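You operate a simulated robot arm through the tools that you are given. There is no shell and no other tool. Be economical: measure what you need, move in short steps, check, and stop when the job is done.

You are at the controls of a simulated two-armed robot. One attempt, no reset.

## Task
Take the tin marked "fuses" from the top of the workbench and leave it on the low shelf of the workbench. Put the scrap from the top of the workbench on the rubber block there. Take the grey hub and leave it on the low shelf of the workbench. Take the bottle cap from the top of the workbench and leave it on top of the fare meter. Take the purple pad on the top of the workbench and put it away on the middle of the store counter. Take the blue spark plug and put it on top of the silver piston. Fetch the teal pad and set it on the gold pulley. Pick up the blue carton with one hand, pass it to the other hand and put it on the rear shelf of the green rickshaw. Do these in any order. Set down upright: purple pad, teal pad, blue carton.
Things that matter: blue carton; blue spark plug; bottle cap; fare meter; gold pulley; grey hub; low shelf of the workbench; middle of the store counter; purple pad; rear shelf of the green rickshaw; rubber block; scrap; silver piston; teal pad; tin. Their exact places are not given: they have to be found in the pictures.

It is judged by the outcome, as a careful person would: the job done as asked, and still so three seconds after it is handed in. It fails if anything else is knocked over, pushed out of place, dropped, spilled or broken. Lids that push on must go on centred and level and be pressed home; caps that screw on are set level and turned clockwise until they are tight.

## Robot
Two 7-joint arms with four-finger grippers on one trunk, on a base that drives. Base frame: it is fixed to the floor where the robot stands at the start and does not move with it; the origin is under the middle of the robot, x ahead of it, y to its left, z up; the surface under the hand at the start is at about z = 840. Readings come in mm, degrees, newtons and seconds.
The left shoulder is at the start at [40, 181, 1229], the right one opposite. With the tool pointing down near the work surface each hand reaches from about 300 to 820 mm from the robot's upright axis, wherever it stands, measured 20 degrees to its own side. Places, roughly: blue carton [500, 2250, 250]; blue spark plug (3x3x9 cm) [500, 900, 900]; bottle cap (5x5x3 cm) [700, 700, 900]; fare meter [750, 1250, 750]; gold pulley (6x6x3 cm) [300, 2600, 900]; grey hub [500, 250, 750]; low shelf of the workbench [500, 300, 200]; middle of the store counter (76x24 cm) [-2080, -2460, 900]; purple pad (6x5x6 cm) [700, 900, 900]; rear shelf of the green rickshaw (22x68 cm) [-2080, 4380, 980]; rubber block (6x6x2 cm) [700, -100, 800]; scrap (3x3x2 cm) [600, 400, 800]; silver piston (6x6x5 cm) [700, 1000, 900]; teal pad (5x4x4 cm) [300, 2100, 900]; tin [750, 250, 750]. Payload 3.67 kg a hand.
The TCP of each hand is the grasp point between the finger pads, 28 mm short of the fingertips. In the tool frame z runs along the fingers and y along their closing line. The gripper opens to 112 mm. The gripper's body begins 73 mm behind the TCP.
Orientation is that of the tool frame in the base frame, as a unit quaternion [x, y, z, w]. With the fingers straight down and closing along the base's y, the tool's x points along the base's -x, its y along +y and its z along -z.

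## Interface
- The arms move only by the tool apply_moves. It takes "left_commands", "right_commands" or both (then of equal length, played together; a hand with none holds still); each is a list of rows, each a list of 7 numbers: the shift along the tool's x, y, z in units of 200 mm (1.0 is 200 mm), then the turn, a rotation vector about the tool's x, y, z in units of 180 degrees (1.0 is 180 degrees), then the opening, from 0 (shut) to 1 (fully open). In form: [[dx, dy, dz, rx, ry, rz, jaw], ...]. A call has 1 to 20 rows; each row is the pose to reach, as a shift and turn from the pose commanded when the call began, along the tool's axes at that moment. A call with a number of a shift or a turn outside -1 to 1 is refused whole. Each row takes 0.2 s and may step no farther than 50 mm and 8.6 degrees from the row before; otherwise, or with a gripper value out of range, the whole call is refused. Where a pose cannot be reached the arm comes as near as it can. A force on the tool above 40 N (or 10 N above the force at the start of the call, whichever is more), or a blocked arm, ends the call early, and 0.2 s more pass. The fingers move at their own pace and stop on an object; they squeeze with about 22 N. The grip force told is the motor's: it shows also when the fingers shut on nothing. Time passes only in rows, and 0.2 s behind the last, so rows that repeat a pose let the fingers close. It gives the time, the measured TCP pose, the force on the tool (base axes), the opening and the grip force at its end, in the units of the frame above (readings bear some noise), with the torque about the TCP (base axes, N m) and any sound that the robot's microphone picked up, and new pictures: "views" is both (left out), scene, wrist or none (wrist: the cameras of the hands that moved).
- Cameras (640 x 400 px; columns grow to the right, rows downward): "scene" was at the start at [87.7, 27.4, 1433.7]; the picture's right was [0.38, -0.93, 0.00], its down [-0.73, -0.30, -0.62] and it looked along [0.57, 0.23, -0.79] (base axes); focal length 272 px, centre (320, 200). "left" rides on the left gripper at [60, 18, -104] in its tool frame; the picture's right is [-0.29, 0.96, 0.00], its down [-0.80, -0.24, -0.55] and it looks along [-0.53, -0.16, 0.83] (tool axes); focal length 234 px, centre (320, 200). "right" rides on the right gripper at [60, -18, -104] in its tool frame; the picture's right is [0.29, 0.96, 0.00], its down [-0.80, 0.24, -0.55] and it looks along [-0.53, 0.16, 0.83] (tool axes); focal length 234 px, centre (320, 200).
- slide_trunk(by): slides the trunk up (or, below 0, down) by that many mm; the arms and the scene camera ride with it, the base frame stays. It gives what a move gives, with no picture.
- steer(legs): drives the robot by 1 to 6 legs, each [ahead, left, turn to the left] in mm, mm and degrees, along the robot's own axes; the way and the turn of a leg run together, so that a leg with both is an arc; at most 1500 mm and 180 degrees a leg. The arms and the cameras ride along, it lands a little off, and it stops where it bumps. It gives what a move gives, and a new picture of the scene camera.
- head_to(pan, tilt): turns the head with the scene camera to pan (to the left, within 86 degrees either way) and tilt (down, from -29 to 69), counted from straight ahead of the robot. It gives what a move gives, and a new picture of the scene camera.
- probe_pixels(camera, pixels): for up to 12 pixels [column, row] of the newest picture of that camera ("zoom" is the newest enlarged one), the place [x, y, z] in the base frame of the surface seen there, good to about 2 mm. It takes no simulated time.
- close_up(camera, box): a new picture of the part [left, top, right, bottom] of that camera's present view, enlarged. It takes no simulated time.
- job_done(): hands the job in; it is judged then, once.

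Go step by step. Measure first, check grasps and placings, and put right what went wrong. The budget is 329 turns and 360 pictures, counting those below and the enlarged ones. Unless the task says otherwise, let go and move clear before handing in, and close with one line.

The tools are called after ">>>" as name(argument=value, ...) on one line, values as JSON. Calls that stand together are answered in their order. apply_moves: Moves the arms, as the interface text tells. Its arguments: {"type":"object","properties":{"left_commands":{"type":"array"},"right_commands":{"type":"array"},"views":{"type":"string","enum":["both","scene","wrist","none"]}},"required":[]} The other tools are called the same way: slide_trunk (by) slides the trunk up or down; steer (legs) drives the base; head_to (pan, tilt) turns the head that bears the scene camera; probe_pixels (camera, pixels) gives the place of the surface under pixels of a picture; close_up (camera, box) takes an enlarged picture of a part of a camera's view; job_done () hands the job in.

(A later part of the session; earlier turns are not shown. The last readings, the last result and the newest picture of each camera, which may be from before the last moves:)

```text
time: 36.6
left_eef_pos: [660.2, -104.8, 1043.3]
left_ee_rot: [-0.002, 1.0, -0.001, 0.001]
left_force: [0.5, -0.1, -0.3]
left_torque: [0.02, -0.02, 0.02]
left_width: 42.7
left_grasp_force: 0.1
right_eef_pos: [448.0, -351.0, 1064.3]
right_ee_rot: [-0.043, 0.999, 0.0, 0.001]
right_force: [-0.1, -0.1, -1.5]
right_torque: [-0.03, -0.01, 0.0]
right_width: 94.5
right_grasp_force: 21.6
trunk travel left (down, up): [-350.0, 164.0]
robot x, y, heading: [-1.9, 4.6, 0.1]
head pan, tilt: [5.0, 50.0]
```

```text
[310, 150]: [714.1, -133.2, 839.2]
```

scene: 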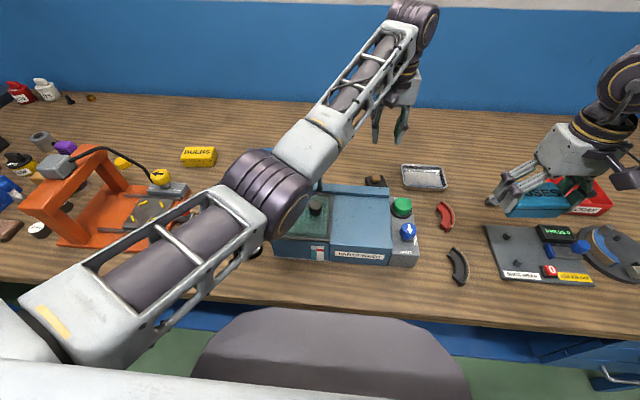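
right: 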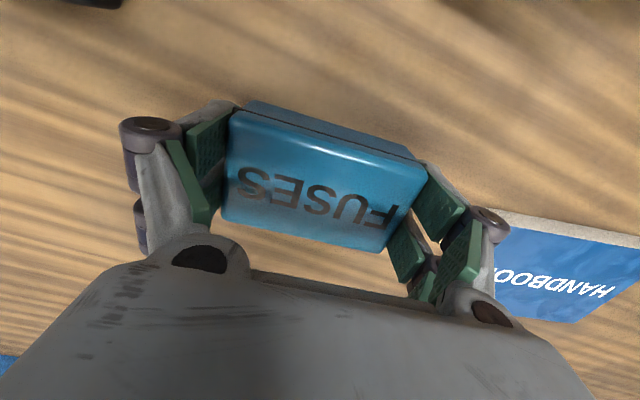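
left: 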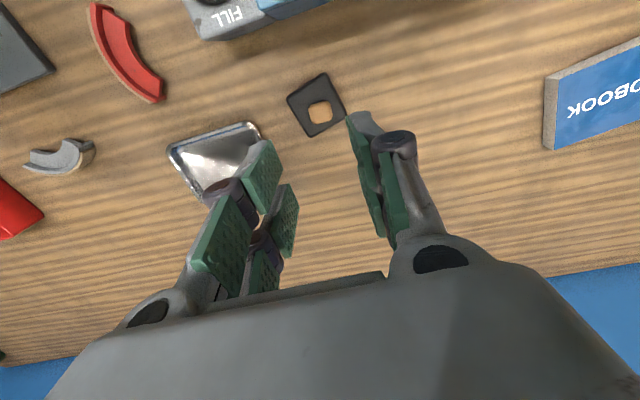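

The scrap sits on the block. Now the left hand goes back toward the grey hub.

>>> apply_moves(left_commands=[[0, 0.1, -0.2, 0, 0, 0, 0.5], [0, 0.3, -0.2, 0, 0, 0, 0.6], [0, 0.5, -0.2, 0, 0, 0, 0.7], [0, 0.7, -0.2, 0, 0, 0, 0.8], [0.1, 0.9, -0.2, 0, 0, 0, 0.9], [0.25, 1.0, -0.2, 0, 0, 0, 0.9], [0.5, 1.0, -0.2, 0, 0, 0, 0.9], [0.7, 1.0, -0.2, 0, 0, 0, 0.9], [0.9, 1.0, -0.2, 0, 0, 0, 0.9], [1.0, 1.0, -0.2, 0, 0, 0, 0.9]], views="none")

>>> apply_moves(left_commands=[[0.1, 0.2, 0, 0, 0, 0, 0.9], [0.2, 0.4, 0, 0, 0, 0, 0.9], [0.27, 0.6, 0, 0, 0, 0, 0.9], [0.27, 0.8, 0, 0, 0, 0, 0.9], [0.27, 0.95, 0.1, 0, 0, 0, 0.9], [0.27, 0.95, 0.3, 0, 0, 0, 0.9], [0.27, 0.95, 0.5, 0, 0, 0, 0.9], [0.27, 0.95, 0.5, 0, 0, 0, 0.9]], views="both")

```text
time: 38.8
left_eef_pos: [459.5, 94.8, 1083.9]
left_ee_rot: [-0.002, 1.0, 0.0, 0.0]
left_force: [-0.3, 0.2, 0.3]
left_torque: [-0.02, 0.01, 0.03]
left_width: 100.8
left_grasp_force: 0.0
right_eef_pos: [448.6, -350.4, 1061.6]
right_ee_rot: [-0.042, 0.999, 0.0, 0.0]
right_force: [-1.1, 0.1, -1.7]
right_torque: [-0.02, 0.01, 0.04]
right_width: 94.8
right_grasp_force: 21.9
trunk travel left (down, up): [-350.0, 164.0]
robot x, y, heading: [-2.1, 3.2, -0.1]
head pan, tilt: [5.0, 50.0]
```

```text
time: 40.6
left_eef_pos: [406.0, 285.3, 981.7]
left_ee_rot: [-0.001, 1.0, 0.0, 0.0]
left_force: [0.8, -0.8, -0.3]
left_torque: [-0.01, -0.01, 0.0]
left_width: 100.6
left_grasp_force: 0.1
right_eef_pos: [448.3, -349.9, 1063.0]
right_ee_rot: [-0.042, 0.999, 0.0, 0.0]
right_force: [-0.2, -0.8, -0.7]
right_torque: [0.01, 0.02, 0.02]
right_width: 94.8
right_grasp_force: 21.6
trunk travel left (down, up): [-350.0, 164.0]
robot x, y, heading: [0.0, 1.8, 0.3]
head pan, tilt: [5.0, 50.0]
```

scene: 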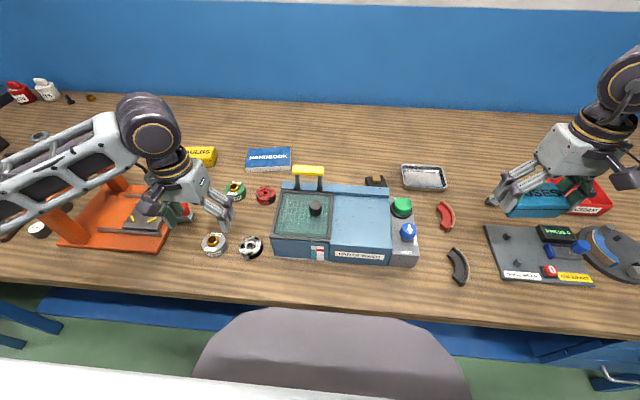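
left: 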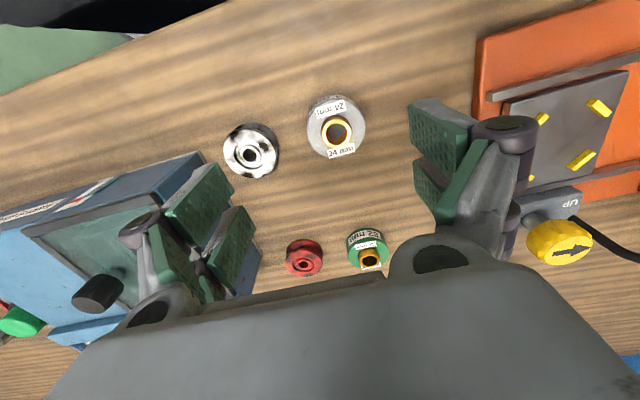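

>>> probe_pixels(camera="left", pixels=[[308, 138], [364, 130], [335, 157], [340, 98], [277, 148], [337, 132], [275, 160], [228, 140]])

>>> close_up(camera="left", box=[210, 80, 410, 205])

```text
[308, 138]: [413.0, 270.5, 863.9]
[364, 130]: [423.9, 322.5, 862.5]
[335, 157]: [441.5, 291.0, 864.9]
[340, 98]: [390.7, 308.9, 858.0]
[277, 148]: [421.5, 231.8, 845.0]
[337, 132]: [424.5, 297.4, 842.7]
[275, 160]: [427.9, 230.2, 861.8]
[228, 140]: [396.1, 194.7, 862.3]
```

```text
3.20 times, centred on (310, 142) of left
```

zoom: 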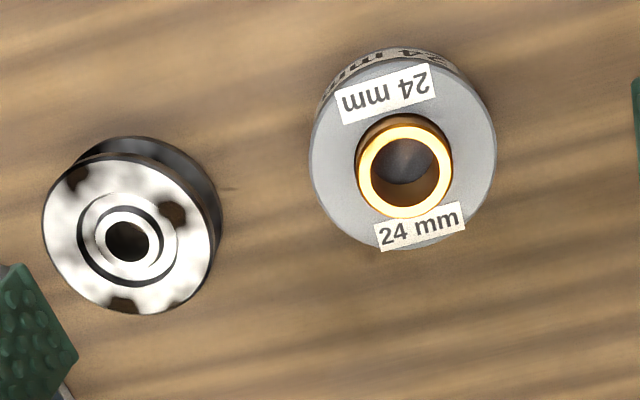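

Hub centre ≈ (414, 296), diameter about 54 mm, with 38 mm to the spotted pulley. I'll descend with a 76 mm opening and grip.

>>> apply_moves(left_commands=[[-0.04, 0.055, 0.0, 0, 0, 0, 0.68], [-0.04, 0.055, 0.2, 0, 0, 0, 0.68], [-0.04, 0.055, 0.4, 0, 0, 0, 0.68], [-0.04, 0.055, 0.5, 0, 0, 0, 0.68], [-0.04, 0.055, 0.55, 0, 0, 0, 0.68], [-0.04, 0.055, 0.55, 0, 0, 0, 0.68], [-0.04, 0.055, 0.55, 0, 0, 0, 0.4], [-0.04, 0.055, 0.55, 0, 0, 0, 0.3], [-0.04, 0.055, 0.55, 0, 0, 0, 0.3]], views="wrist")

```text
time: 42.6
left_eef_pos: [412.0, 294.6, 872.8]
left_ee_rot: [-0.002, 1.0, -0.001, 0.001]
left_force: [0.9, 0.8, -0.2]
left_torque: [0.04, -0.05, 0.04]
left_width: 54.5
left_grasp_force: 22.4
right_eef_pos: [448.5, -349.9, 1062.0]
right_ee_rot: [-0.042, 0.999, 0.001, 0.0]
right_force: [0.1, 0.2, -0.9]
right_torque: [0.03, 0.01, -0.02]
right_width: 94.9
right_grasp_force: 21.9
trunk travel left (down, up): [-350.0, 164.0]
robot x, y, heading: [-7.9, 3.6, 0.2]
head pan, tilt: [5.0, 50.0]
```

left: 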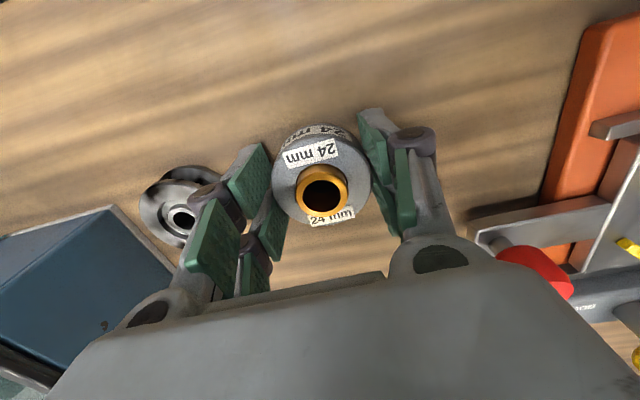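

Hub gripped (54.5 mm). I'll lift it and back off from the bench, then shift left.

>>> apply_moves(left_commands=[[0, 0, -0.2, 0, 0, 0, 0.3], [0, 0, -0.4, 0, 0, 0, 0.3], [0, 0, -0.6, 0, 0, 0, 0.3], [0, 0, -0.8, 0, 0, 0, 0.3], [0, 0, -0.8, 0, 0, 0, 0.3]], views="wrist")

>>> steer(legs=[[-650, 0, 0], [0, 500, 0]])

>>> head_to(pan=0, tilt=40)

```text
time: 43.8
left_eef_pos: [412.8, 296.9, 1032.7]
left_ee_rot: [-0.001, 1.0, 0.0, -0.001]
left_force: [0.1, 0.1, -3.2]
left_torque: [-0.04, 0.01, 0.03]
left_width: 54.7
left_grasp_force: 22.0
right_eef_pos: [448.6, -348.8, 1063.1]
right_ee_rot: [-0.042, 0.999, 0.001, -0.001]
right_force: [-0.8, -0.1, -1.3]
right_torque: [0.01, -0.05, 0.0]
right_width: 94.8
right_grasp_force: 21.9
trunk travel left (down, up): [-350.0, 164.0]
robot x, y, heading: [-2.8, 1.4, 0.1]
head pan, tilt: [5.0, 50.0]
```

left: 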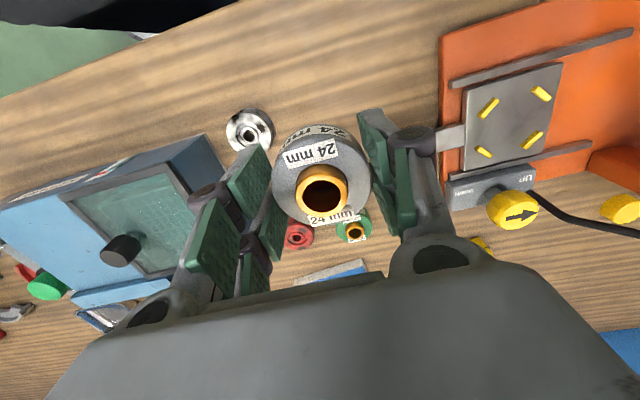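

```text
time: 50.0
left_eef_pos: [-227.1, 787.8, 1033.4]
left_ee_rot: [0.002, 1.0, 0.0, 0.0]
left_force: [-1.0, -0.4, -2.2]
left_torque: [-0.03, -0.02, -0.01]
left_width: 54.6
left_grasp_force: 21.9
right_eef_pos: [-195.9, 140.2, 1062.0]
right_ee_rot: [-0.038, 0.999, 0.0, 0.0]
right_force: [-0.2, 0.1, -1.3]
right_torque: [-0.04, 0.05, -0.02]
right_width: 94.5
right_grasp_force: 21.8
trunk travel left (down, up): [-350.0, 164.0]
robot x, y, heading: [-644.7, 496.1, -0.1]
head pan, tilt: [5.0, 50.0]
```

scene: 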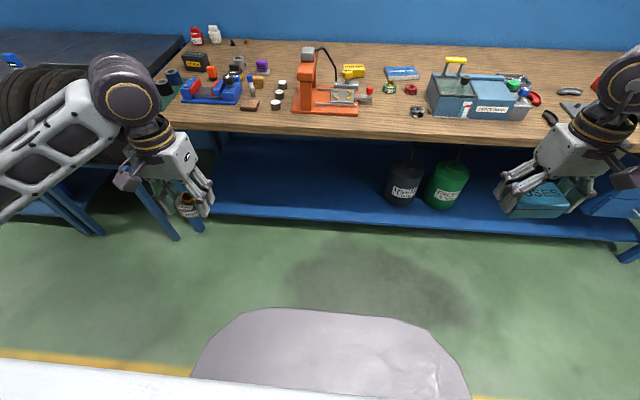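

```text
time: 50.8
left_eef_pos: [-226.7, 787.8, 1032.5]
left_ee_rot: [0.002, 1.0, 0.0, 0.0]
left_force: [-0.7, -0.2, -3.3]
left_torque: [-0.01, 0.02, 0.01]
left_width: 54.7
left_grasp_force: 22.1
right_eef_pos: [-195.2, 141.2, 1064.7]
right_ee_rot: [-0.038, 0.999, 0.001, 0.0]
right_force: [0.6, 0.2, -0.7]
right_torque: [-0.01, 0.02, 0.0]
right_width: 94.8
right_grasp_force: 21.9
trunk travel left (down, up): [-350.0, 164.0]
robot x, y, heading: [-645.3, 494.1, -0.0]
head pan, tilt: [0.0, 40.0]
```

scene: 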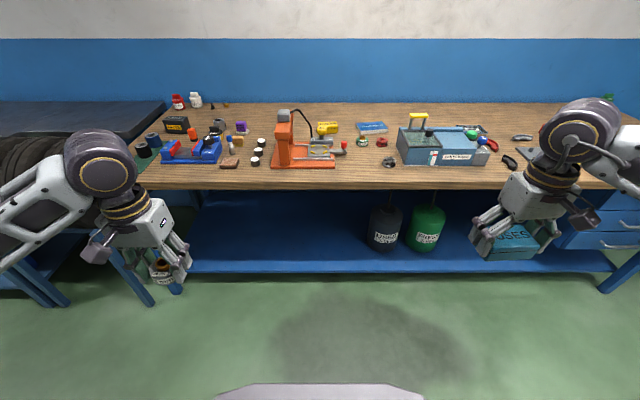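

>>> probe_pixels(camera="scene", pixels=[[320, 388], [385, 240], [370, 230], [250, 265], [200, 262], [250, 186], [160, 255], [400, 265], [300, 265], [300, 230]])

>>> slide_trunk(by=-345)

```text
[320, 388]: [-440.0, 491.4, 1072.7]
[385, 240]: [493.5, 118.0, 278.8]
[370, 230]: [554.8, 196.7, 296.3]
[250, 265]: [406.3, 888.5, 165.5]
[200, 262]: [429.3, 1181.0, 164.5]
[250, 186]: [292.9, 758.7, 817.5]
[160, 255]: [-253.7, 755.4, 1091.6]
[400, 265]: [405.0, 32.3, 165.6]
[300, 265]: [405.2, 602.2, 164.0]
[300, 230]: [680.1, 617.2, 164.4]
```

```text
time: 54.1
left_eef_pos: [-227.4, 786.8, 689.1]
left_ee_rot: [0.001, 1.0, 0.0, 0.001]
left_force: [-0.2, 1.0, -2.7]
left_torque: [-0.02, 0.02, -0.02]
left_width: 54.5
left_grasp_force: 22.1
right_eef_pos: [-195.1, 141.2, 719.0]
right_ee_rot: [-0.038, 0.999, 0.0, 0.0]
right_force: [0.1, -0.5, -0.7]
right_torque: [0.01, -0.02, 0.01]
right_width: 94.8
right_grasp_force: 21.6
trunk travel left (down, up): [-5.0, 509.0]
robot x, y, heading: [-643.2, 495.7, -0.1]
head pan, tilt: [0.0, 40.0]
```

The trunk is down. I'll lower both hands and extend them forward in front of the bench.

>>> apply_moves(left_commands=[[-0.08, 0, 0.2, 0, 0, 0, 0.3], [-0.16, 0, 0.4, 0, 0, 0, 0.3], [-0.24, 0, 0.6, 0, 0, 0, 0.3], [-0.32, 0, 0.8, 0, 0, 0, 0.3], [-0.4, 0, 1.0, 0, 0, 0, 0.3], [-0.4, 0, 1.0, 0, 0, 0, 0.3]], right_commands=[[-0.08, 0.1, 0.2, 0, 0, 0, 0.4], [-0.16, 0.2, 0.4, 0, 0, 0, 0.4], [-0.24, 0.3, 0.6, 0, 0, 0, 0.4], [-0.32, 0.4, 0.8, 0, 0, 0, 0.4], [-0.4, 0.5, 1.0, 0, 0, 0, 0.4], [-0.4, 0.5, 1.0, 0, 0, 0, 0.4]], views="none")

>>> apply_moves(left_commands=[[0, 0, 0.2, 0, 0, 0, 0.3], [0, 0, 0.4, 0, 0, 0, 0.3], [0, 0, 0.6, 0, 0, 0, 0.3], [0, 0, 0.8, 0, 0, 0, 0.3], [0, 0, 1.0, 0, 0, 0, 0.3], [0, 0, 1.0, 0, 0, 0, 0.3]], right_commands=[[0, 0, 0.2, 0, 0, 0, 0.4], [0, 0, 0.4, 0, 0, 0, 0.4], [0, 0, 0.6, 0, 0, 0, 0.4], [0, 0, 0.8, 0, 0, 0, 0.4], [0, 0, 1.0, 0, 0, 0, 0.4], [0, 0, 1.0, 0, 0, 0, 0.4]], views="scene")

```text
time: 55.5
left_eef_pos: [-147.4, 785.8, 488.1]
left_ee_rot: [0.002, 1.0, 0.0, 0.001]
left_force: [1.2, 0.3, -3.2]
left_torque: [0.0, 0.04, 0.01]
left_width: 54.5
left_grasp_force: 22.4
right_eef_pos: [-123.7, 244.5, 520.9]
right_ee_rot: [-0.039, 0.999, 0.0, 0.0]
right_force: [-0.5, -0.2, -0.6]
right_torque: [0.02, 0.03, 0.0]
right_width: 94.5
right_grasp_force: 22.0
trunk travel left (down, up): [-5.0, 509.0]
robot x, y, heading: [-641.5, 498.6, -0.4]
head pan, tilt: [0.0, 40.0]
```

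```text
time: 57.0
left_eef_pos: [-148.0, 785.1, 288.8]
left_ee_rot: [0.002, 1.0, 0.0, 0.0]
left_force: [0.1, -0.5, -3.4]
left_torque: [0.02, 0.01, -0.01]
left_width: 55.0
left_grasp_force: 22.2
right_eef_pos: [-122.6, 244.9, 317.8]
right_ee_rot: [-0.038, 0.999, 0.0, -0.001]
right_force: [0.7, 0.2, -0.8]
right_torque: [0.0, 0.01, 0.02]
right_width: 94.5
right_grasp_force: 22.1
trunk travel left (down, up): [-5.0, 509.0]
robot x, y, heading: [-645.0, 496.1, -0.5]
head pan, tilt: [0.0, 40.0]
```

scene: 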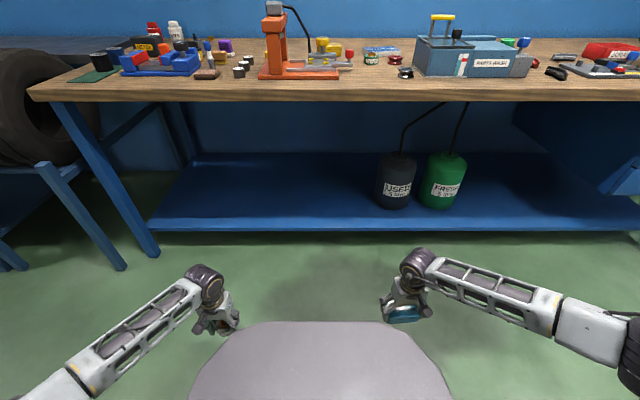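

>>> probe_pixels(camera="scene", pixels=[[630, 350], [540, 310], [410, 260], [200, 280], [70, 385], [150, 320], [250, 97], [250, 103]])

```text
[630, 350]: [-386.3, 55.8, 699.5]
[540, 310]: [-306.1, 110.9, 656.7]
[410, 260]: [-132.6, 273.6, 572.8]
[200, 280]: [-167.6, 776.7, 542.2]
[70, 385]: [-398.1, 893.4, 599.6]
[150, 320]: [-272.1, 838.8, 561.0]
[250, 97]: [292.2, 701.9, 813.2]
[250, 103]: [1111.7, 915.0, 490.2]
```

The arms stay below z 700, under the bench top (≈800). I'll drive forward and slightly left so both hands are over the shelf.

>>> steer(legs=[[0, 90, 0.4], [640, 0, 0]])

```text
time: 61.3
left_eef_pos: [491.1, 882.2, 289.0]
left_ee_rot: [-0.003, 1.0, -0.001, 0.0]
left_force: [-0.5, -0.4, -2.5]
left_torque: [0.03, 0.04, -0.02]
left_width: 54.6
left_grasp_force: 21.5
right_eef_pos: [521.0, 341.9, 319.4]
right_ee_rot: [-0.044, 0.999, 0.001, 0.0]
right_force: [0.0, 0.1, -0.8]
right_torque: [-0.02, 0.01, 0.03]
right_width: 94.7
right_grasp_force: 22.3
trunk travel left (down, up): [-5.0, 509.0]
robot x, y, heading: [-3.3, 588.4, 0.7]
head pan, tilt: [0.0, 40.0]
```

scene: 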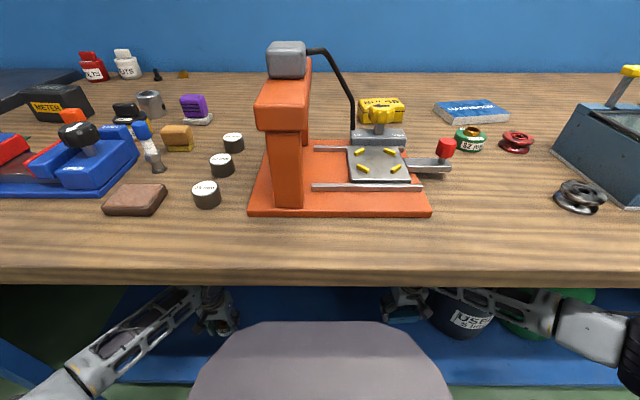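

Both hands are over the shelf. I'll lower them to just above it.

>>> apply_moves(left_commands=[[0, 0, 0.15, 0, 0, 0, 0.3], [0, 0, 0.3, 0, 0, 0, 0.3], [0, 0, 0.4, 0, 0, 0, 0.3], [0, 0, 0.43, 0, 0, 0, 0.3], [0, 0, 0.45, 0, 0, 0, 0.3], [0, 0, 0.455, 0, 0, 0, 0.3], [0, 0, 0.455, 0, 0, 0, 0.3]], right_commands=[[0, 0, 0.2, 0, 0, 0, 0.4], [0, 0, 0.4, 0, 0, 0, 0.4], [0, 0, 0.53, 0, 0, 0, 0.4], [0, 0, 0.58, 0, 0, 0, 0.4], [0, 0, 0.6, 0, 0, 0, 0.4], [0, 0, 0.607, 0, 0, 0, 0.4], [0, 0, 0.607, 0, 0, 0, 0.4]], views="wrist")

```text
time: 62.9
left_eef_pos: [490.8, 882.2, 197.7]
left_ee_rot: [-0.003, 1.0, 0.0, -0.001]
left_force: [0.5, -0.2, -2.8]
left_torque: [0.0, -0.04, -0.01]
left_width: 54.8
left_grasp_force: 21.8
right_eef_pos: [520.1, 342.5, 197.9]
right_ee_rot: [-0.044, 0.999, 0.0, 0.0]
right_force: [0.9, 0.5, -1.1]
right_torque: [-0.01, 0.01, 0.04]
right_width: 94.9
right_grasp_force: 21.2
trunk travel left (down, up): [-5.0, 509.0]
robot x, y, heading: [-7.1, 588.4, 0.3]
head pan, tilt: [0.0, 40.0]
```

right: 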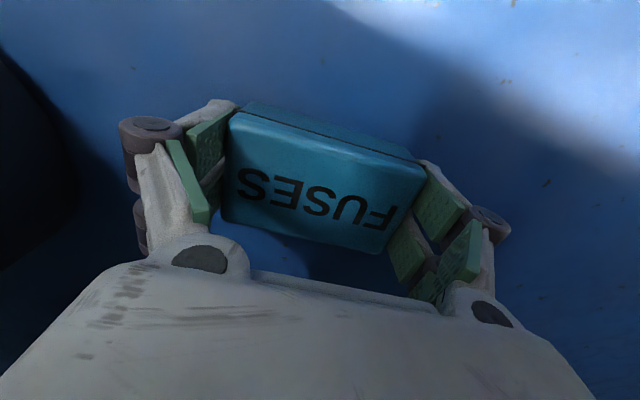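
left: 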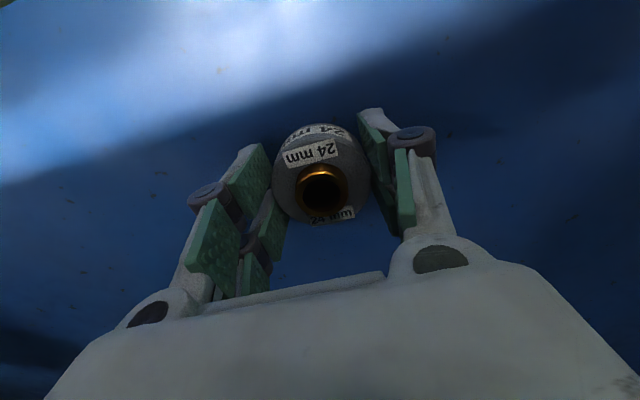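

Nearly touching. I'll lower 2 mm more, release both and lift straight up.

>>> apply_moves(left_commands=[[0, 0, 0.006, 0, 0, 0, 0.3], [0, 0, 0.006, 0, 0, 0, 0.5], [0, 0, 0.006, 0, 0, 0, 0.7], [0, 0, 0.006, 0, 0, 0, 0.75], [0, 0, -0.15, 0, 0, 0, 0.75], [0, 0, -0.35, 0, 0, 0, 0.75], [0, 0, -0.55, 0, 0, 0, 0.75]], right_commands=[[0, 0, 0.006, 0, 0, 0, 0.4], [0, 0, 0.006, 0, 0, 0, 0.9], [0, 0, 0.006, 0, 0, 0, 1], [0, 0, 0.006, 0, 0, 0, 1], [0, 0, -0.15, 0, 0, 0, 1], [0, 0, -0.35, 0, 0, 0, 1], [0, 0, -0.55, 0, 0, 0, 1]], views="wrist")

```text
time: 64.5
left_eef_pos: [489.5, 882.4, 307.5]
left_ee_rot: [-0.003, 1.0, 0.0, -0.001]
left_force: [-0.1, -0.7, -0.6]
left_torque: [0.0, 0.03, -0.02]
left_width: 84.1
left_grasp_force: 0.1
right_eef_pos: [520.7, 341.7, 310.7]
right_ee_rot: [-0.044, 0.999, -0.002, 0.0]
right_force: [1.0, -0.5, -0.3]
right_torque: [-0.02, 0.02, -0.01]
right_width: 112.0
right_grasp_force: 0.0
trunk travel left (down, up): [-5.0, 509.0]
robot x, y, heading: [-4.7, 585.5, 0.5]
head pan, tilt: [0.0, 40.0]
```

right: 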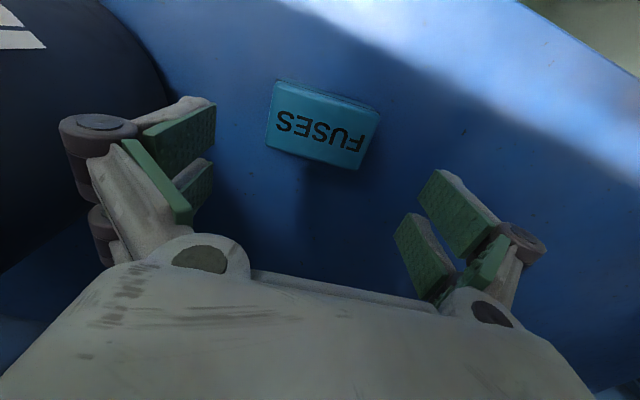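
left: 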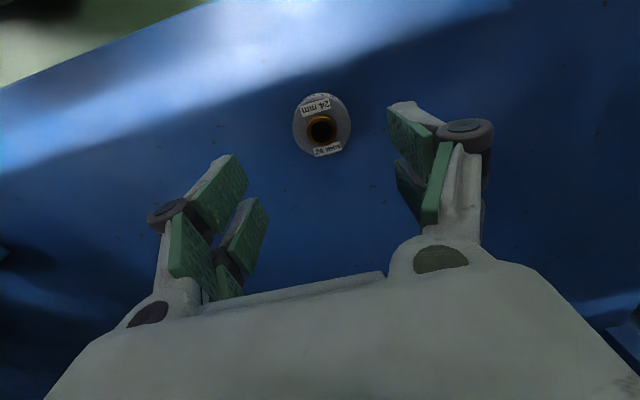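

Both are standing on the shelf. I'll back out, raise the trunk and lift the hands.

>>> steer(legs=[[-650, 0, 0], [0, 300, 0]])

>>> slide_trunk(by=345)

>>> apply_moves(left_commands=[[0, 0, -0.2, 0, 0, 0, 1], [0, 0, -0.4, 0, 0, 0, 1], [0, 0, -0.6, 0, 0, 0, 1], [0, 0, -0.8, 0, 0, 0, 1], [0, 0, -1, 0, 0, 0, 1]], right_commands=[[0, 0, -0.2, 0, 0, 0, 1], [0, 0, -0.4, 0, 0, 0, 1], [0, 0, -0.6, 0, 0, 0, 1], [0, 0, -0.8, 0, 0, 0, 1], [0, 0, -1, 0, 0, 0, 1]], views="none")

>>> apply_moves(left_commands=[[0, 0, -0.2, 0, 0, 0, 1], [0, 0, -0.4, 0, 0, 0, 1], [0, 0, -0.6, 0, 0, 0, 1], [0, 0, -0.8, 0, 0, 0, 1], [0, 0, -1, 0, 0, 0, 1], [0, 0, -1, 0, 0, 0, 1]], right_commands=[[0, 0, -0.2, 0, 0, 0, 1], [0, 0, -0.4, 0, 0, 0, 1], [0, 0, -0.6, 0, 0, 0, 1], [0, 0, -0.8, 0, 0, 0, 1], [0, 0, -1, 0, 0, 0, 1], [0, 0, -1, 0, 0, 0, 1]], views="scene")

```text
time: 69.9
left_eef_pos: [-165.1, 1173.0, 307.0]
left_ee_rot: [-0.004, 1.0, 0.0, 0.0]
left_force: [-1.2, 0.4, 0.3]
left_torque: [-0.04, 0.03, 0.03]
left_width: 84.2
left_grasp_force: 0.1
right_eef_pos: [-134.3, 634.1, 307.5]
right_ee_rot: [-0.044, 0.999, 0.0, 0.0]
right_force: [-0.1, 0.0, 0.2]
right_torque: [0.01, 0.02, 0.01]
right_width: 111.8
right_grasp_force: 0.2
trunk travel left (down, up): [-5.0, 509.0]
robot x, y, heading: [-658.9, 880.2, 0.7]
head pan, tilt: [0.0, 40.0]
```

scene: 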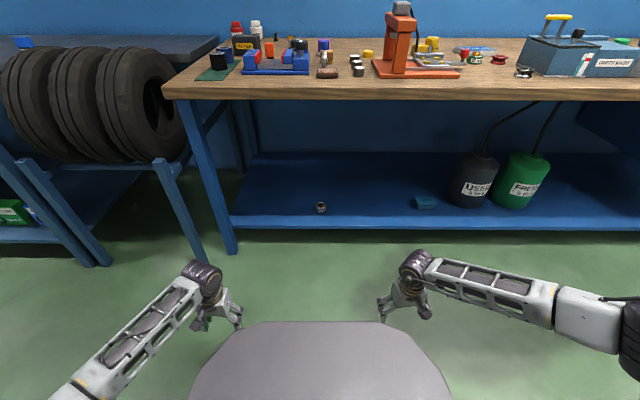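

```text
time: 73.3
left_eef_pos: [-165.8, 1171.7, 651.6]
left_ee_rot: [-0.004, 1.0, 0.0, 0.0]
left_force: [0.8, -0.6, -0.7]
left_torque: [0.0, -0.01, -0.03]
left_width: 83.9
left_grasp_force: 0.0
right_eef_pos: [-134.9, 634.3, 651.8]
right_ee_rot: [-0.043, 0.999, 0.0, 0.0]
right_force: [-0.1, 0.3, 0.1]
right_torque: [-0.01, 0.0, -0.01]
right_width: 112.1
right_grasp_force: 0.2
trunk travel left (down, up): [-350.0, 164.0]
robot x, y, heading: [-656.9, 876.4, 0.3]
head pan, tilt: [0.0, 40.0]
```

```text
time: 74.5
left_eef_pos: [-166.2, 1174.3, 852.7]
left_ee_rot: [-0.004, 1.0, 0.0, -0.001]
left_force: [-0.7, -0.1, 0.2]
left_torque: [0.0, 0.01, 0.0]
left_width: 111.8
left_grasp_force: 0.0
right_eef_pos: [-133.5, 633.9, 852.9]
right_ee_rot: [-0.043, 0.999, 0.001, 0.001]
right_force: [-0.3, 0.4, -0.2]
right_torque: [-0.02, -0.03, 0.0]
right_width: 112.1
right_grasp_force: 0.1
trunk travel left (down, up): [-350.0, 164.0]
robot x, y, heading: [-656.9, 876.0, 0.6]
head pan, tilt: [0.0, 40.0]
```

```text
time: 75.9
left_eef_pos: [-165.2, 1173.7, 1050.0]
left_ee_rot: [-0.004, 1.0, 0.0, -0.001]
left_force: [-0.6, -0.3, 0.2]
left_torque: [-0.02, 0.02, 0.02]
left_width: 112.1
left_grasp_force: 0.0
right_eef_pos: [-135.4, 633.3, 1050.9]
right_ee_rot: [-0.043, 0.999, 0.0, 0.001]
right_force: [0.4, 0.4, -0.7]
right_torque: [0.02, -0.01, -0.02]
right_width: 112.0
right_grasp_force: 0.1
trunk travel left (down, up): [-350.0, 164.0]
robot x, y, heading: [-659.4, 876.0, 0.9]
head pan, tilt: [0.0, 40.0]
```

scene: 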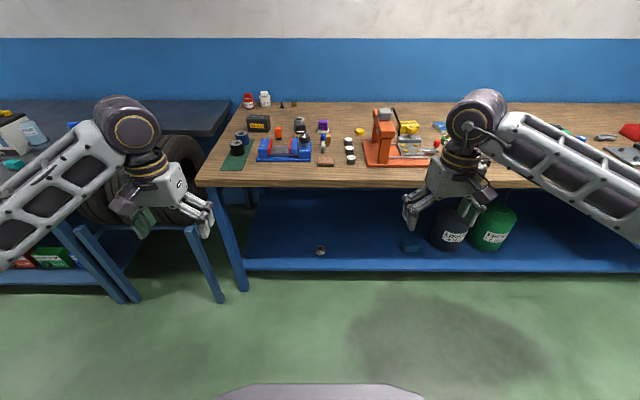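

>>> probe_pixels(camera="scene", pixels=[[384, 113], [378, 128], [361, 131], [349, 148], [326, 143], [320, 126], [300, 130], [323, 145], [258, 125], [282, 150], [279, 130], [240, 140]])

>>> close_up(camera="scene", box=[210, 85, 440, 195])

```text
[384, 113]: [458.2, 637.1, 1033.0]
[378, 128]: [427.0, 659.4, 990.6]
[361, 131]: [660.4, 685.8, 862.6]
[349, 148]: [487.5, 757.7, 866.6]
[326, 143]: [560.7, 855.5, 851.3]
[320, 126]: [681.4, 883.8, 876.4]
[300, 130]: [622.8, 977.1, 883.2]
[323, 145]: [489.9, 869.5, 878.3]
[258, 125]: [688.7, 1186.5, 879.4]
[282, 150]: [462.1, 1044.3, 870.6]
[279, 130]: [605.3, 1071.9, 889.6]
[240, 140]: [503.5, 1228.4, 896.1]
```

```text
2.78 times, centred on (325, 140) of scene
```

zoom: 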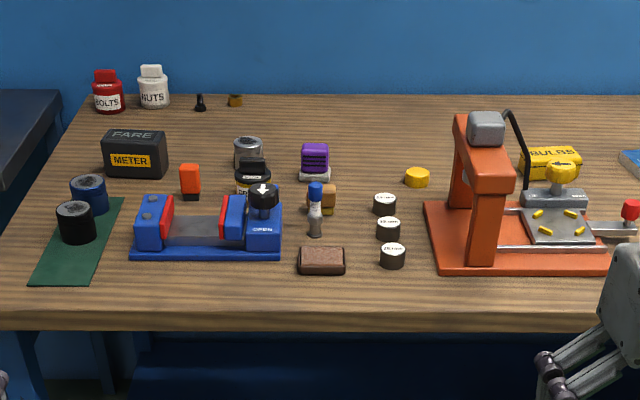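

The yellow disc cap is at (660,686), the blue spark plug at (490,870), the purple pad at (681,884) and the fare meter at (689,1187). I'll tuck the right hand back clear of the press (top z 1033) and drive in.

>>> apply_moves(right_commands=[[0.15, -0.08, -0.1, 0, 0, 0, 1], [0.3, -0.16, -0.2, 0, 0, 0, 1], [0.45, -0.24, -0.3, 0, 0, 0, 1], [0.6, -0.32, -0.4, 0, 0, 0, 1], [0.75, -0.4, -0.4, 0, 0, 0, 1], [0.9, -0.5, -0.4, 0, 0, 0, 1]], left_commands=[[0.1, 0, -0.1, 0, 0, 0, 1], [0.2, 0, -0.2, 0, 0, 0, 1], [0.3, 0, -0.3, 0, 0, 0, 1], [0.4, 0, -0.4, 0, 0, 0, 1], [0.4, 0, -0.4, 0, 0, 0, 1], [0.4, 0, -0.4, 0, 0, 0, 1]], views="none")

>>> steer(legs=[[655, 20, -0.6]])

>>> head_to(pan=10, tilt=48)

```text
time: 77.3
left_eef_pos: [-248.4, 1173.9, 1132.0]
left_ee_rot: [-0.004, 1.0, 0.0, 0.001]
left_force: [-0.2, 1.0, 0.6]
left_torque: [0.02, -0.05, 0.0]
left_width: 112.1
left_grasp_force: 0.0
right_eef_pos: [-307.7, 517.7, 1133.7]
right_ee_rot: [-0.045, 0.999, 0.0, 0.001]
right_force: [0.6, -0.5, 0.0]
right_torque: [-0.02, -0.02, 0.0]
right_width: 112.1
right_grasp_force: 0.0
trunk travel left (down, up): [-350.0, 164.0]
robot x, y, heading: [-657.3, 879.5, 0.3]
head pan, tilt: [0.0, 40.0]
```

```text
time: 81.0
left_eef_pos: [407.3, 1194.2, 1132.0]
left_ee_rot: [0.0, 1.0, 0.001, 0.0]
left_force: [-0.2, -0.7, -0.7]
left_torque: [-0.01, 0.01, 0.04]
left_width: 112.1
left_grasp_force: 0.0
right_eef_pos: [342.1, 540.7, 1132.9]
right_ee_rot: [-0.041, 0.999, 0.001, 0.0]
right_force: [-0.7, 0.0, 0.4]
right_torque: [-0.02, -0.02, 0.04]
right_width: 112.0
right_grasp_force: 0.2
trunk travel left (down, up): [-350.0, 164.0]
robot x, y, heading: [-6.1, 900.0, -0.0]
head pan, tilt: [0.0, 40.0]
```

scene: 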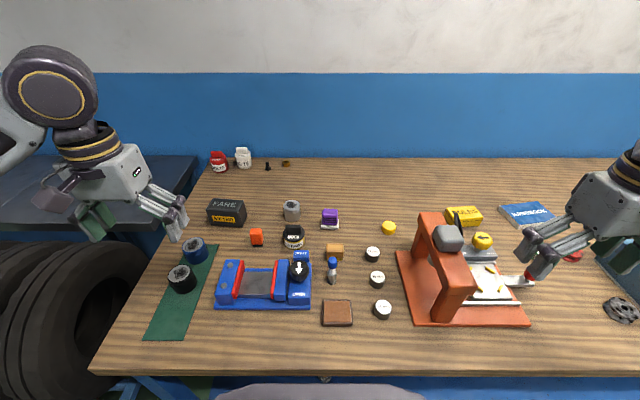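

```text
time: 81.8
left_eef_pos: [408.2, 1193.9, 1131.5]
left_ee_rot: [-0.001, 1.0, 0.001, 0.0]
left_force: [0.1, 0.4, -0.2]
left_torque: [-0.01, 0.0, -0.01]
left_width: 111.9
left_grasp_force: 0.1
right_eef_pos: [343.8, 540.6, 1131.7]
right_ee_rot: [-0.041, 0.999, 0.0, 0.0]
right_force: [-0.3, 0.5, 1.0]
right_torque: [0.01, -0.01, 0.0]
right_width: 112.1
right_grasp_force: 0.0
trunk travel left (down, up): [-350.0, 164.0]
robot x, y, heading: [-7.6, 902.0, 0.3]
head pan, tilt: [10.0, 48.0]
```

scene: 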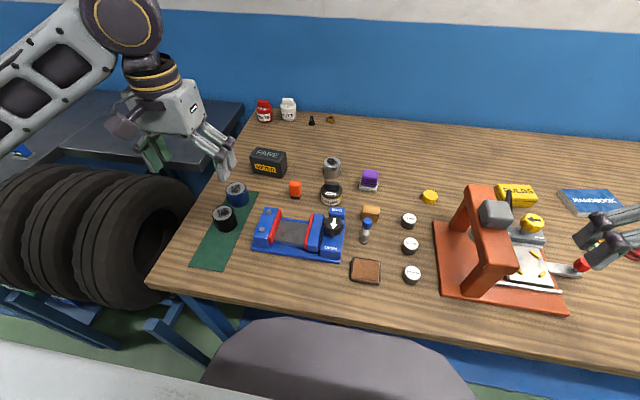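

>>> close_up(camera="scene", box=[230, 140, 450, 280])

>>> probe_pixels(camera="scene", pixels=[[332, 163], [328, 162], [337, 160], [366, 222], [366, 240], [362, 241], [369, 236], [430, 196], [372, 210], [360, 229], [340, 222], [369, 183]])

```text
2.86 times, centred on (340, 210) of scene
```

zoom: 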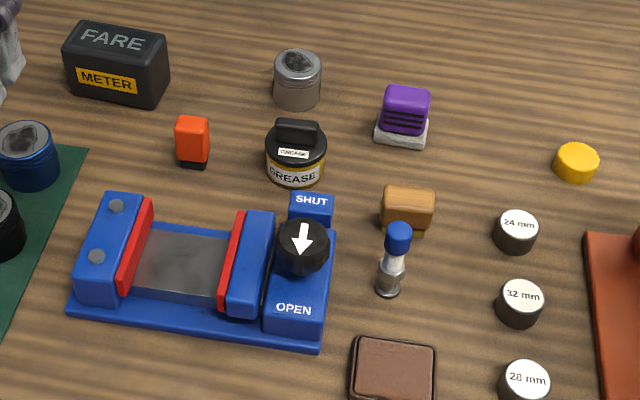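

```text
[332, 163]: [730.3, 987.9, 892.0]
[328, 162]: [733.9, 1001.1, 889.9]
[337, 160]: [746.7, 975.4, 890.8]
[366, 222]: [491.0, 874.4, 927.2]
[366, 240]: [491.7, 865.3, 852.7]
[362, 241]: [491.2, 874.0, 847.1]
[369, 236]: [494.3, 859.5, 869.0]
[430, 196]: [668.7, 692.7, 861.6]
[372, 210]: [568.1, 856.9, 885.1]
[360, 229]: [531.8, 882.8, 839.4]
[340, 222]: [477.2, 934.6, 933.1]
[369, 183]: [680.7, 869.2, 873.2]
```

The plug stands at about (493, 867), next to the vise knob (y≈912 up). I'll bring the left hand over it turned 45° to keep clear.

>>> apply_moves(left_commands=[[0, -0.14, 0, 0, 0, -0.036, 1], [0, -0.28, 0, 0, 0, -0.072, 1], [0, -0.42, 0, 0, 0, -0.108, 1], [-0.1, -0.56, 0, 0, 0, -0.144, 0.8], [-0.2, -0.7, 0, 0, 0, -0.18, 0.7], [-0.3, -0.84, 0, 0, 0, -0.216, 0.6], [-0.4, -1.0, 0, 0, 0, -0.25, 0.5], [-0.4, -1.0, 0, 0, 0, -0.25, 0.45]], views="none")

```text
time: 83.6
left_eef_pos: [486.7, 996.1, 1131.9]
left_ee_rot: [-0.385, 0.923, 0.0, 0.0]
left_force: [-1.1, -0.7, -0.2]
left_torque: [-0.02, -0.02, 0.0]
left_width: 50.3
left_grasp_force: 0.1
right_eef_pos: [342.6, 541.1, 1133.1]
right_ee_rot: [-0.042, 0.999, -0.001, 0.0]
right_force: [0.2, -0.4, 0.3]
right_torque: [0.02, 0.0, -0.01]
right_width: 111.8
right_grasp_force: 0.0
trunk travel left (down, up): [-350.0, 164.0]
robot x, y, heading: [-7.3, 900.9, 0.3]
head pan, tilt: [10.0, 48.0]
```

>>> apply_moves(left_commands=[[0.143, -0.161, 0, 0, 0, 0, 0.45], [0.286, -0.323, 0, 0, 0, 0, 0.45], [0.428, -0.484, 0, 0, 0, 0, 0.45], [0.428, -0.484, 0.2, 0, 0, 0, 0.45], [0.428, -0.484, 0.4, 0, 0, 0, 0.45], [0.428, -0.484, 0.6, 0, 0, 0, 0.45], [0.428, -0.484, 0.6, 0, 0, 0, 0.45]], views="both")

```text
time: 85.2
left_eef_pos: [495.4, 865.8, 1011.6]
left_ee_rot: [-0.384, 0.923, 0.0, 0.0]
left_force: [0.2, -0.3, -0.4]
left_torque: [0.0, 0.03, 0.02]
left_width: 50.3
left_grasp_force: 0.1
right_eef_pos: [343.7, 538.9, 1132.4]
right_ee_rot: [-0.041, 0.999, 0.0, -0.001]
right_force: [-0.5, -0.2, -0.3]
right_torque: [0.01, 0.0, 0.0]
right_width: 112.1
right_grasp_force: 0.1
trunk travel left (down, up): [-350.0, 164.0]
robot x, y, heading: [-5.7, 901.8, 0.4]
head pan, tilt: [10.0, 48.0]
```

scene: 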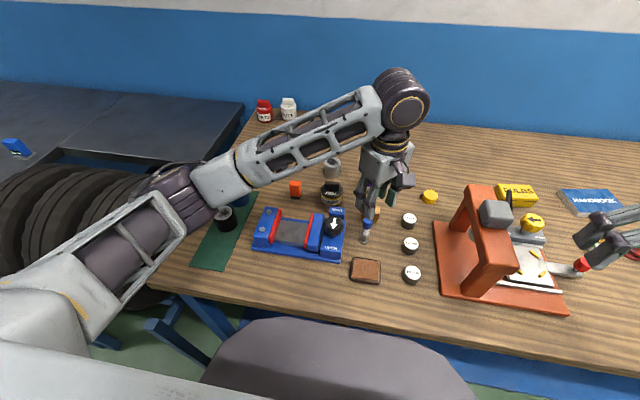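
left: 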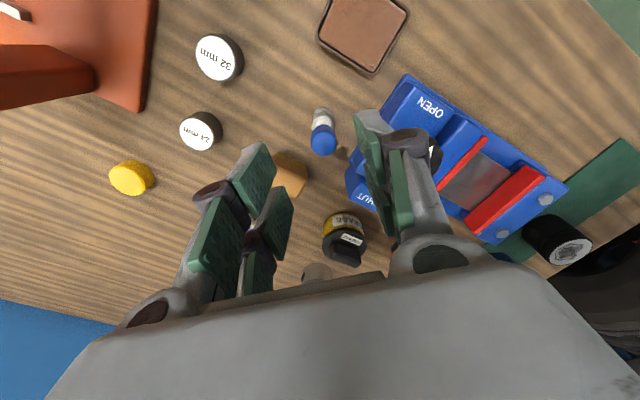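

>>> probe_pixels(camera="left", pixels=[[322, 143], [316, 135], [332, 138], [318, 117], [328, 117], [322, 110], [428, 150], [387, 95]])

>>> close_up(camera="left", box=[270, 70, 450, 182])

```text
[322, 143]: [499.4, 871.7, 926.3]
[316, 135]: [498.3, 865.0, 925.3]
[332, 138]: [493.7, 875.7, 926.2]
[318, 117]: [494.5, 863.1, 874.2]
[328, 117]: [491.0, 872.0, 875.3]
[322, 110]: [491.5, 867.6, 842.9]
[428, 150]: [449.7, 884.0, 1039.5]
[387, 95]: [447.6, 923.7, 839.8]
```

```text
3.56 times, centred on (360, 126) of left
```

zoom: 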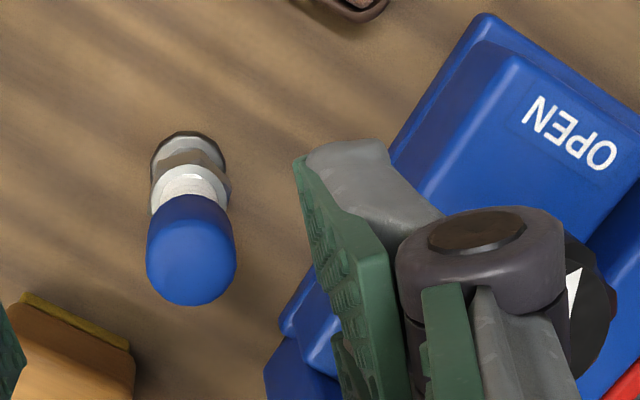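

>>> apply_moves(left_commands=[[-0.014, 0.007, 0.1, 0, 0, 0, 0.42], [-0.014, 0.007, 0.3, 0, 0, 0, 0.42], [-0.014, 0.007, 0.5, 0, 0, 0, 0.42], [-0.014, 0.007, 0.61, 0, 0, 0, 0.42], [-0.014, 0.007, 0.61, 0, 0, 0, 0.42], [-0.014, 0.007, 0.61, 0, 0, 0, 0.2], [-0.014, 0.007, 0.61, 0, 0, 0, 0.1], [-0.014, 0.007, 0.61, 0, 0, 0, 0.1]], views="wrist")

```text
time: 87.0
left_eef_pos: [497.0, 867.6, 889.5]
left_ee_rot: [-0.384, 0.923, 0.0, 0.0]
left_force: [-0.1, -0.3, -0.8]
left_torque: [0.01, -0.01, -0.04]
left_width: 24.2
left_grasp_force: 21.9
right_eef_pos: [342.4, 539.6, 1131.6]
right_ee_rot: [-0.041, 0.999, 0.0, 0.0]
right_force: [0.1, -0.4, 0.3]
right_torque: [0.0, 0.02, 0.0]
right_width: 111.7
right_grasp_force: 0.0
trunk travel left (down, up): [-350.0, 164.0]
robot x, y, heading: [-4.4, 901.5, -0.0]
head pan, tilt: [10.0, 48.0]
```

left: 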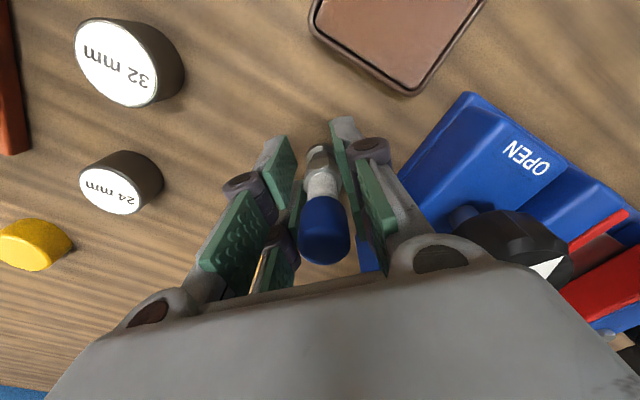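

Plug gripped (24 mm). I'll lift it and move toward the piston.

>>> apply_moves(left_commands=[[0, 0, -0.2, 0, 0, 0, 0.1], [0, 0, -0.4, 0, 0, 0, 0.1], [0, 0, -0.6, 0, 0, 0, 0.1], [0, 0, -0.75, 0, 0, 0, 0.1], [-0.2, -0.06, -0.75, 0, 0, 0, 0.1], [-0.4, -0.12, -0.75, 0, 0, 0, 0.1], [-0.6, -0.18, -0.75, 0, 0, 0, 0.1], [-0.8, -0.25, -0.75, 0, 0, 0, 0.1], [-0.8, -0.25, -0.75, 0, 0, 0, 0.1]], views="both")

```text
time: 89.0
left_eef_pos: [644.8, 945.6, 1039.9]
left_ee_rot: [-0.383, 0.924, 0.0, 0.001]
left_force: [-0.2, -0.6, -0.6]
left_torque: [-0.02, -0.02, 0.03]
left_width: 24.3
left_grasp_force: 22.1
right_eef_pos: [342.2, 540.0, 1132.9]
right_ee_rot: [-0.04, 0.999, 0.0, 0.0]
right_force: [-0.6, -0.4, -0.1]
right_torque: [0.02, 0.0, 0.01]
right_width: 112.1
right_grasp_force: 0.0
trunk travel left (down, up): [-350.0, 164.0]
robot x, y, heading: [-9.0, 901.2, 0.2]
head pan, tilt: [10.0, 48.0]
```

scene: 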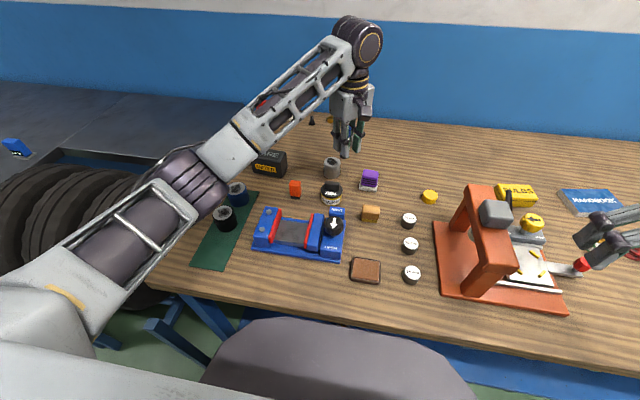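
left: 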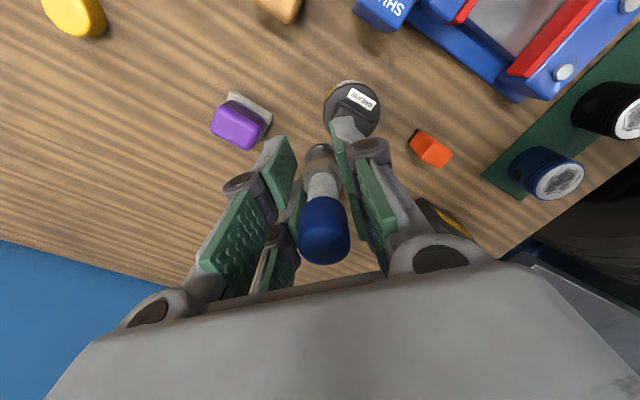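

>>> close_up(camera="scene", box=[300, 140, 390, 200])

>>> probe_pixels(camera="scene", pixels=[[324, 161], [341, 161], [332, 157.5], [332, 164.5], [332, 172], [326, 175], [338, 175]])

```text
6.67 times, centred on (345, 170) of scene
```

zoom: 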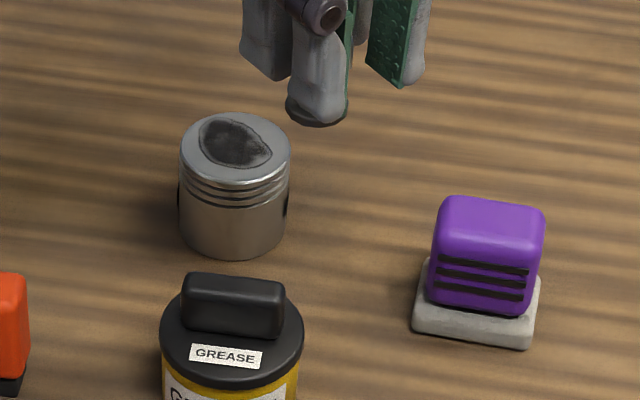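

```text
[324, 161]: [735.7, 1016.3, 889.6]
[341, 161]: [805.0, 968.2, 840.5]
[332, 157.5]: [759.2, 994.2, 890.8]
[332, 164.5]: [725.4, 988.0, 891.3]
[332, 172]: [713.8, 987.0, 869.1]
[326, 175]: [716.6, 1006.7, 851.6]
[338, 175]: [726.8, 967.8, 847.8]
```

Piston centre ≈ (738, 989), top z 891. I'll move over it and lower the plug to just above.

>>> apply_moves(left_commands=[[-0.16, -0.06, 0, 0, 0, 0, 0.1], [-0.32, -0.12, 0, 0, 0, 0, 0.1], [-0.483, -0.175, 0, 0, 0, 0, 0.1], [-0.483, -0.175, 0.2, 0, 0, 0, 0.1], [-0.483, -0.175, 0.4, 0, 0, 0, 0.1], [-0.483, -0.175, 0.46, 0, 0, 0, 0.1], [-0.483, -0.175, 0.46, 0, 0, 0, 0.1]], views="both")

>>> close_up(camera="scene", box=[300, 130, 390, 190])

```text
time: 90.6
left_eef_pos: [738.9, 991.1, 947.6]
left_ee_rot: [-0.384, 0.923, 0.0, 0.001]
left_force: [0.0, 0.8, -0.6]
left_torque: [0.0, 0.01, 0.01]
left_width: 24.1
left_grasp_force: 21.9
right_eef_pos: [343.8, 539.0, 1132.5]
right_ee_rot: [-0.041, 0.999, 0.0, 0.0]
right_force: [-0.1, 0.2, -0.2]
right_torque: [-0.02, -0.01, -0.03]
right_width: 111.8
right_grasp_force: 0.0
trunk travel left (down, up): [-350.0, 164.0]
robot x, y, heading: [-7.7, 904.4, 0.3]
head pan, tilt: [10.0, 48.0]
```

scene: 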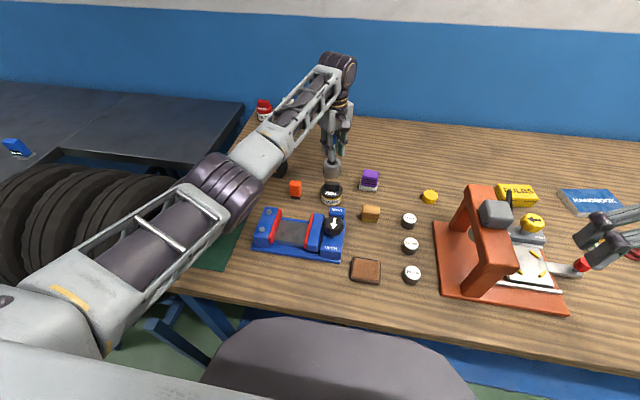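
left: 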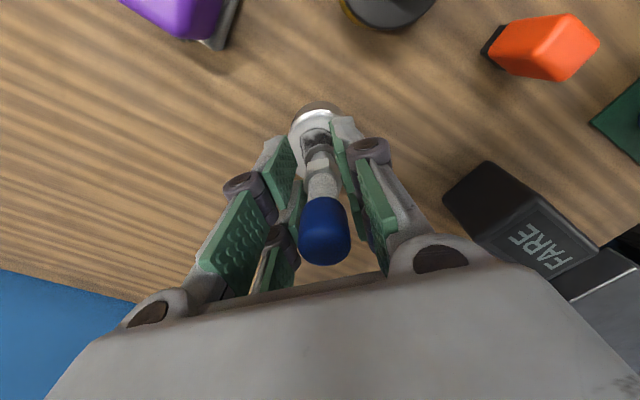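

```text
6.67 times, centred on (345, 160) of scene
```

zoom: 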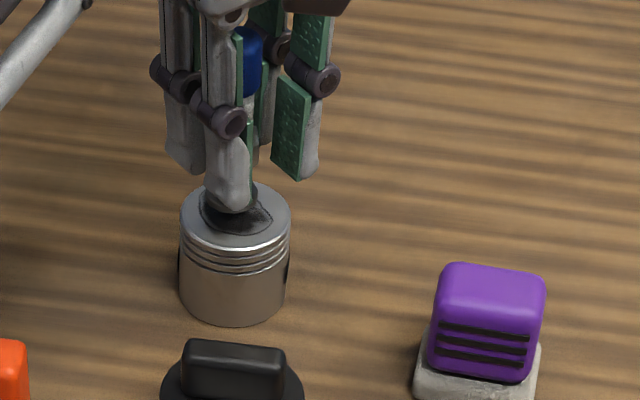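

Centred over the piston. I'll lower about 6 mm and check for contact.

>>> apply_moves(left_commands=[[0, 0, 0.015, 0, 0, 0, 0.1], [0, 0, 0.025, 0, 0, 0, 0.1], [0, 0, 0.033, 0, 0, 0, 0.1], [0, 0, 0.033, 0, 0, 0, 0.1]], views="none")

```text
time: 91.6
left_eef_pos: [737.8, 990.2, 941.9]
left_ee_rot: [-0.383, 0.924, -0.001, 0.0]
left_force: [-0.3, 0.8, -0.8]
left_torque: [0.0, -0.02, 0.0]
left_width: 24.4
left_grasp_force: 21.7
right_eef_pos: [344.6, 539.5, 1132.9]
right_ee_rot: [-0.041, 0.999, 0.0, 0.0]
right_force: [-0.2, -0.1, -0.4]
right_torque: [0.02, 0.01, -0.02]
right_width: 112.2
right_grasp_force: 0.0
trunk travel left (down, up): [-350.0, 164.0]
robot x, y, heading: [-6.8, 899.6, 0.1]
head pan, tilt: [10.0, 48.0]
```

>>> apply_moves(left_commands=[[0, 0, 0.005, 0, 0, 0, 0.1], [0, 0, 0.01, 0, 0, 0, 0.1], [0, 0, 0.01, 0, 0, 0, 0.1]], views="none")

```text
time: 92.4
left_eef_pos: [736.9, 990.4, 939.6]
left_ee_rot: [-0.383, 0.924, 0.0, 0.0]
left_force: [0.3, -0.6, -0.5]
left_torque: [0.01, -0.01, 0.0]
left_width: 24.3
left_grasp_force: 21.9
right_eef_pos: [343.6, 538.9, 1131.9]
right_ee_rot: [-0.041, 0.999, 0.0, 0.0]
right_force: [0.1, -1.2, -0.2]
right_torque: [0.0, 0.03, 0.01]
right_width: 112.2
right_grasp_force: 0.1
trunk travel left (down, up): [-350.0, 164.0]
robot x, y, heading: [-7.5, 904.6, 0.1]
head pan, tilt: [10.0, 48.0]
```

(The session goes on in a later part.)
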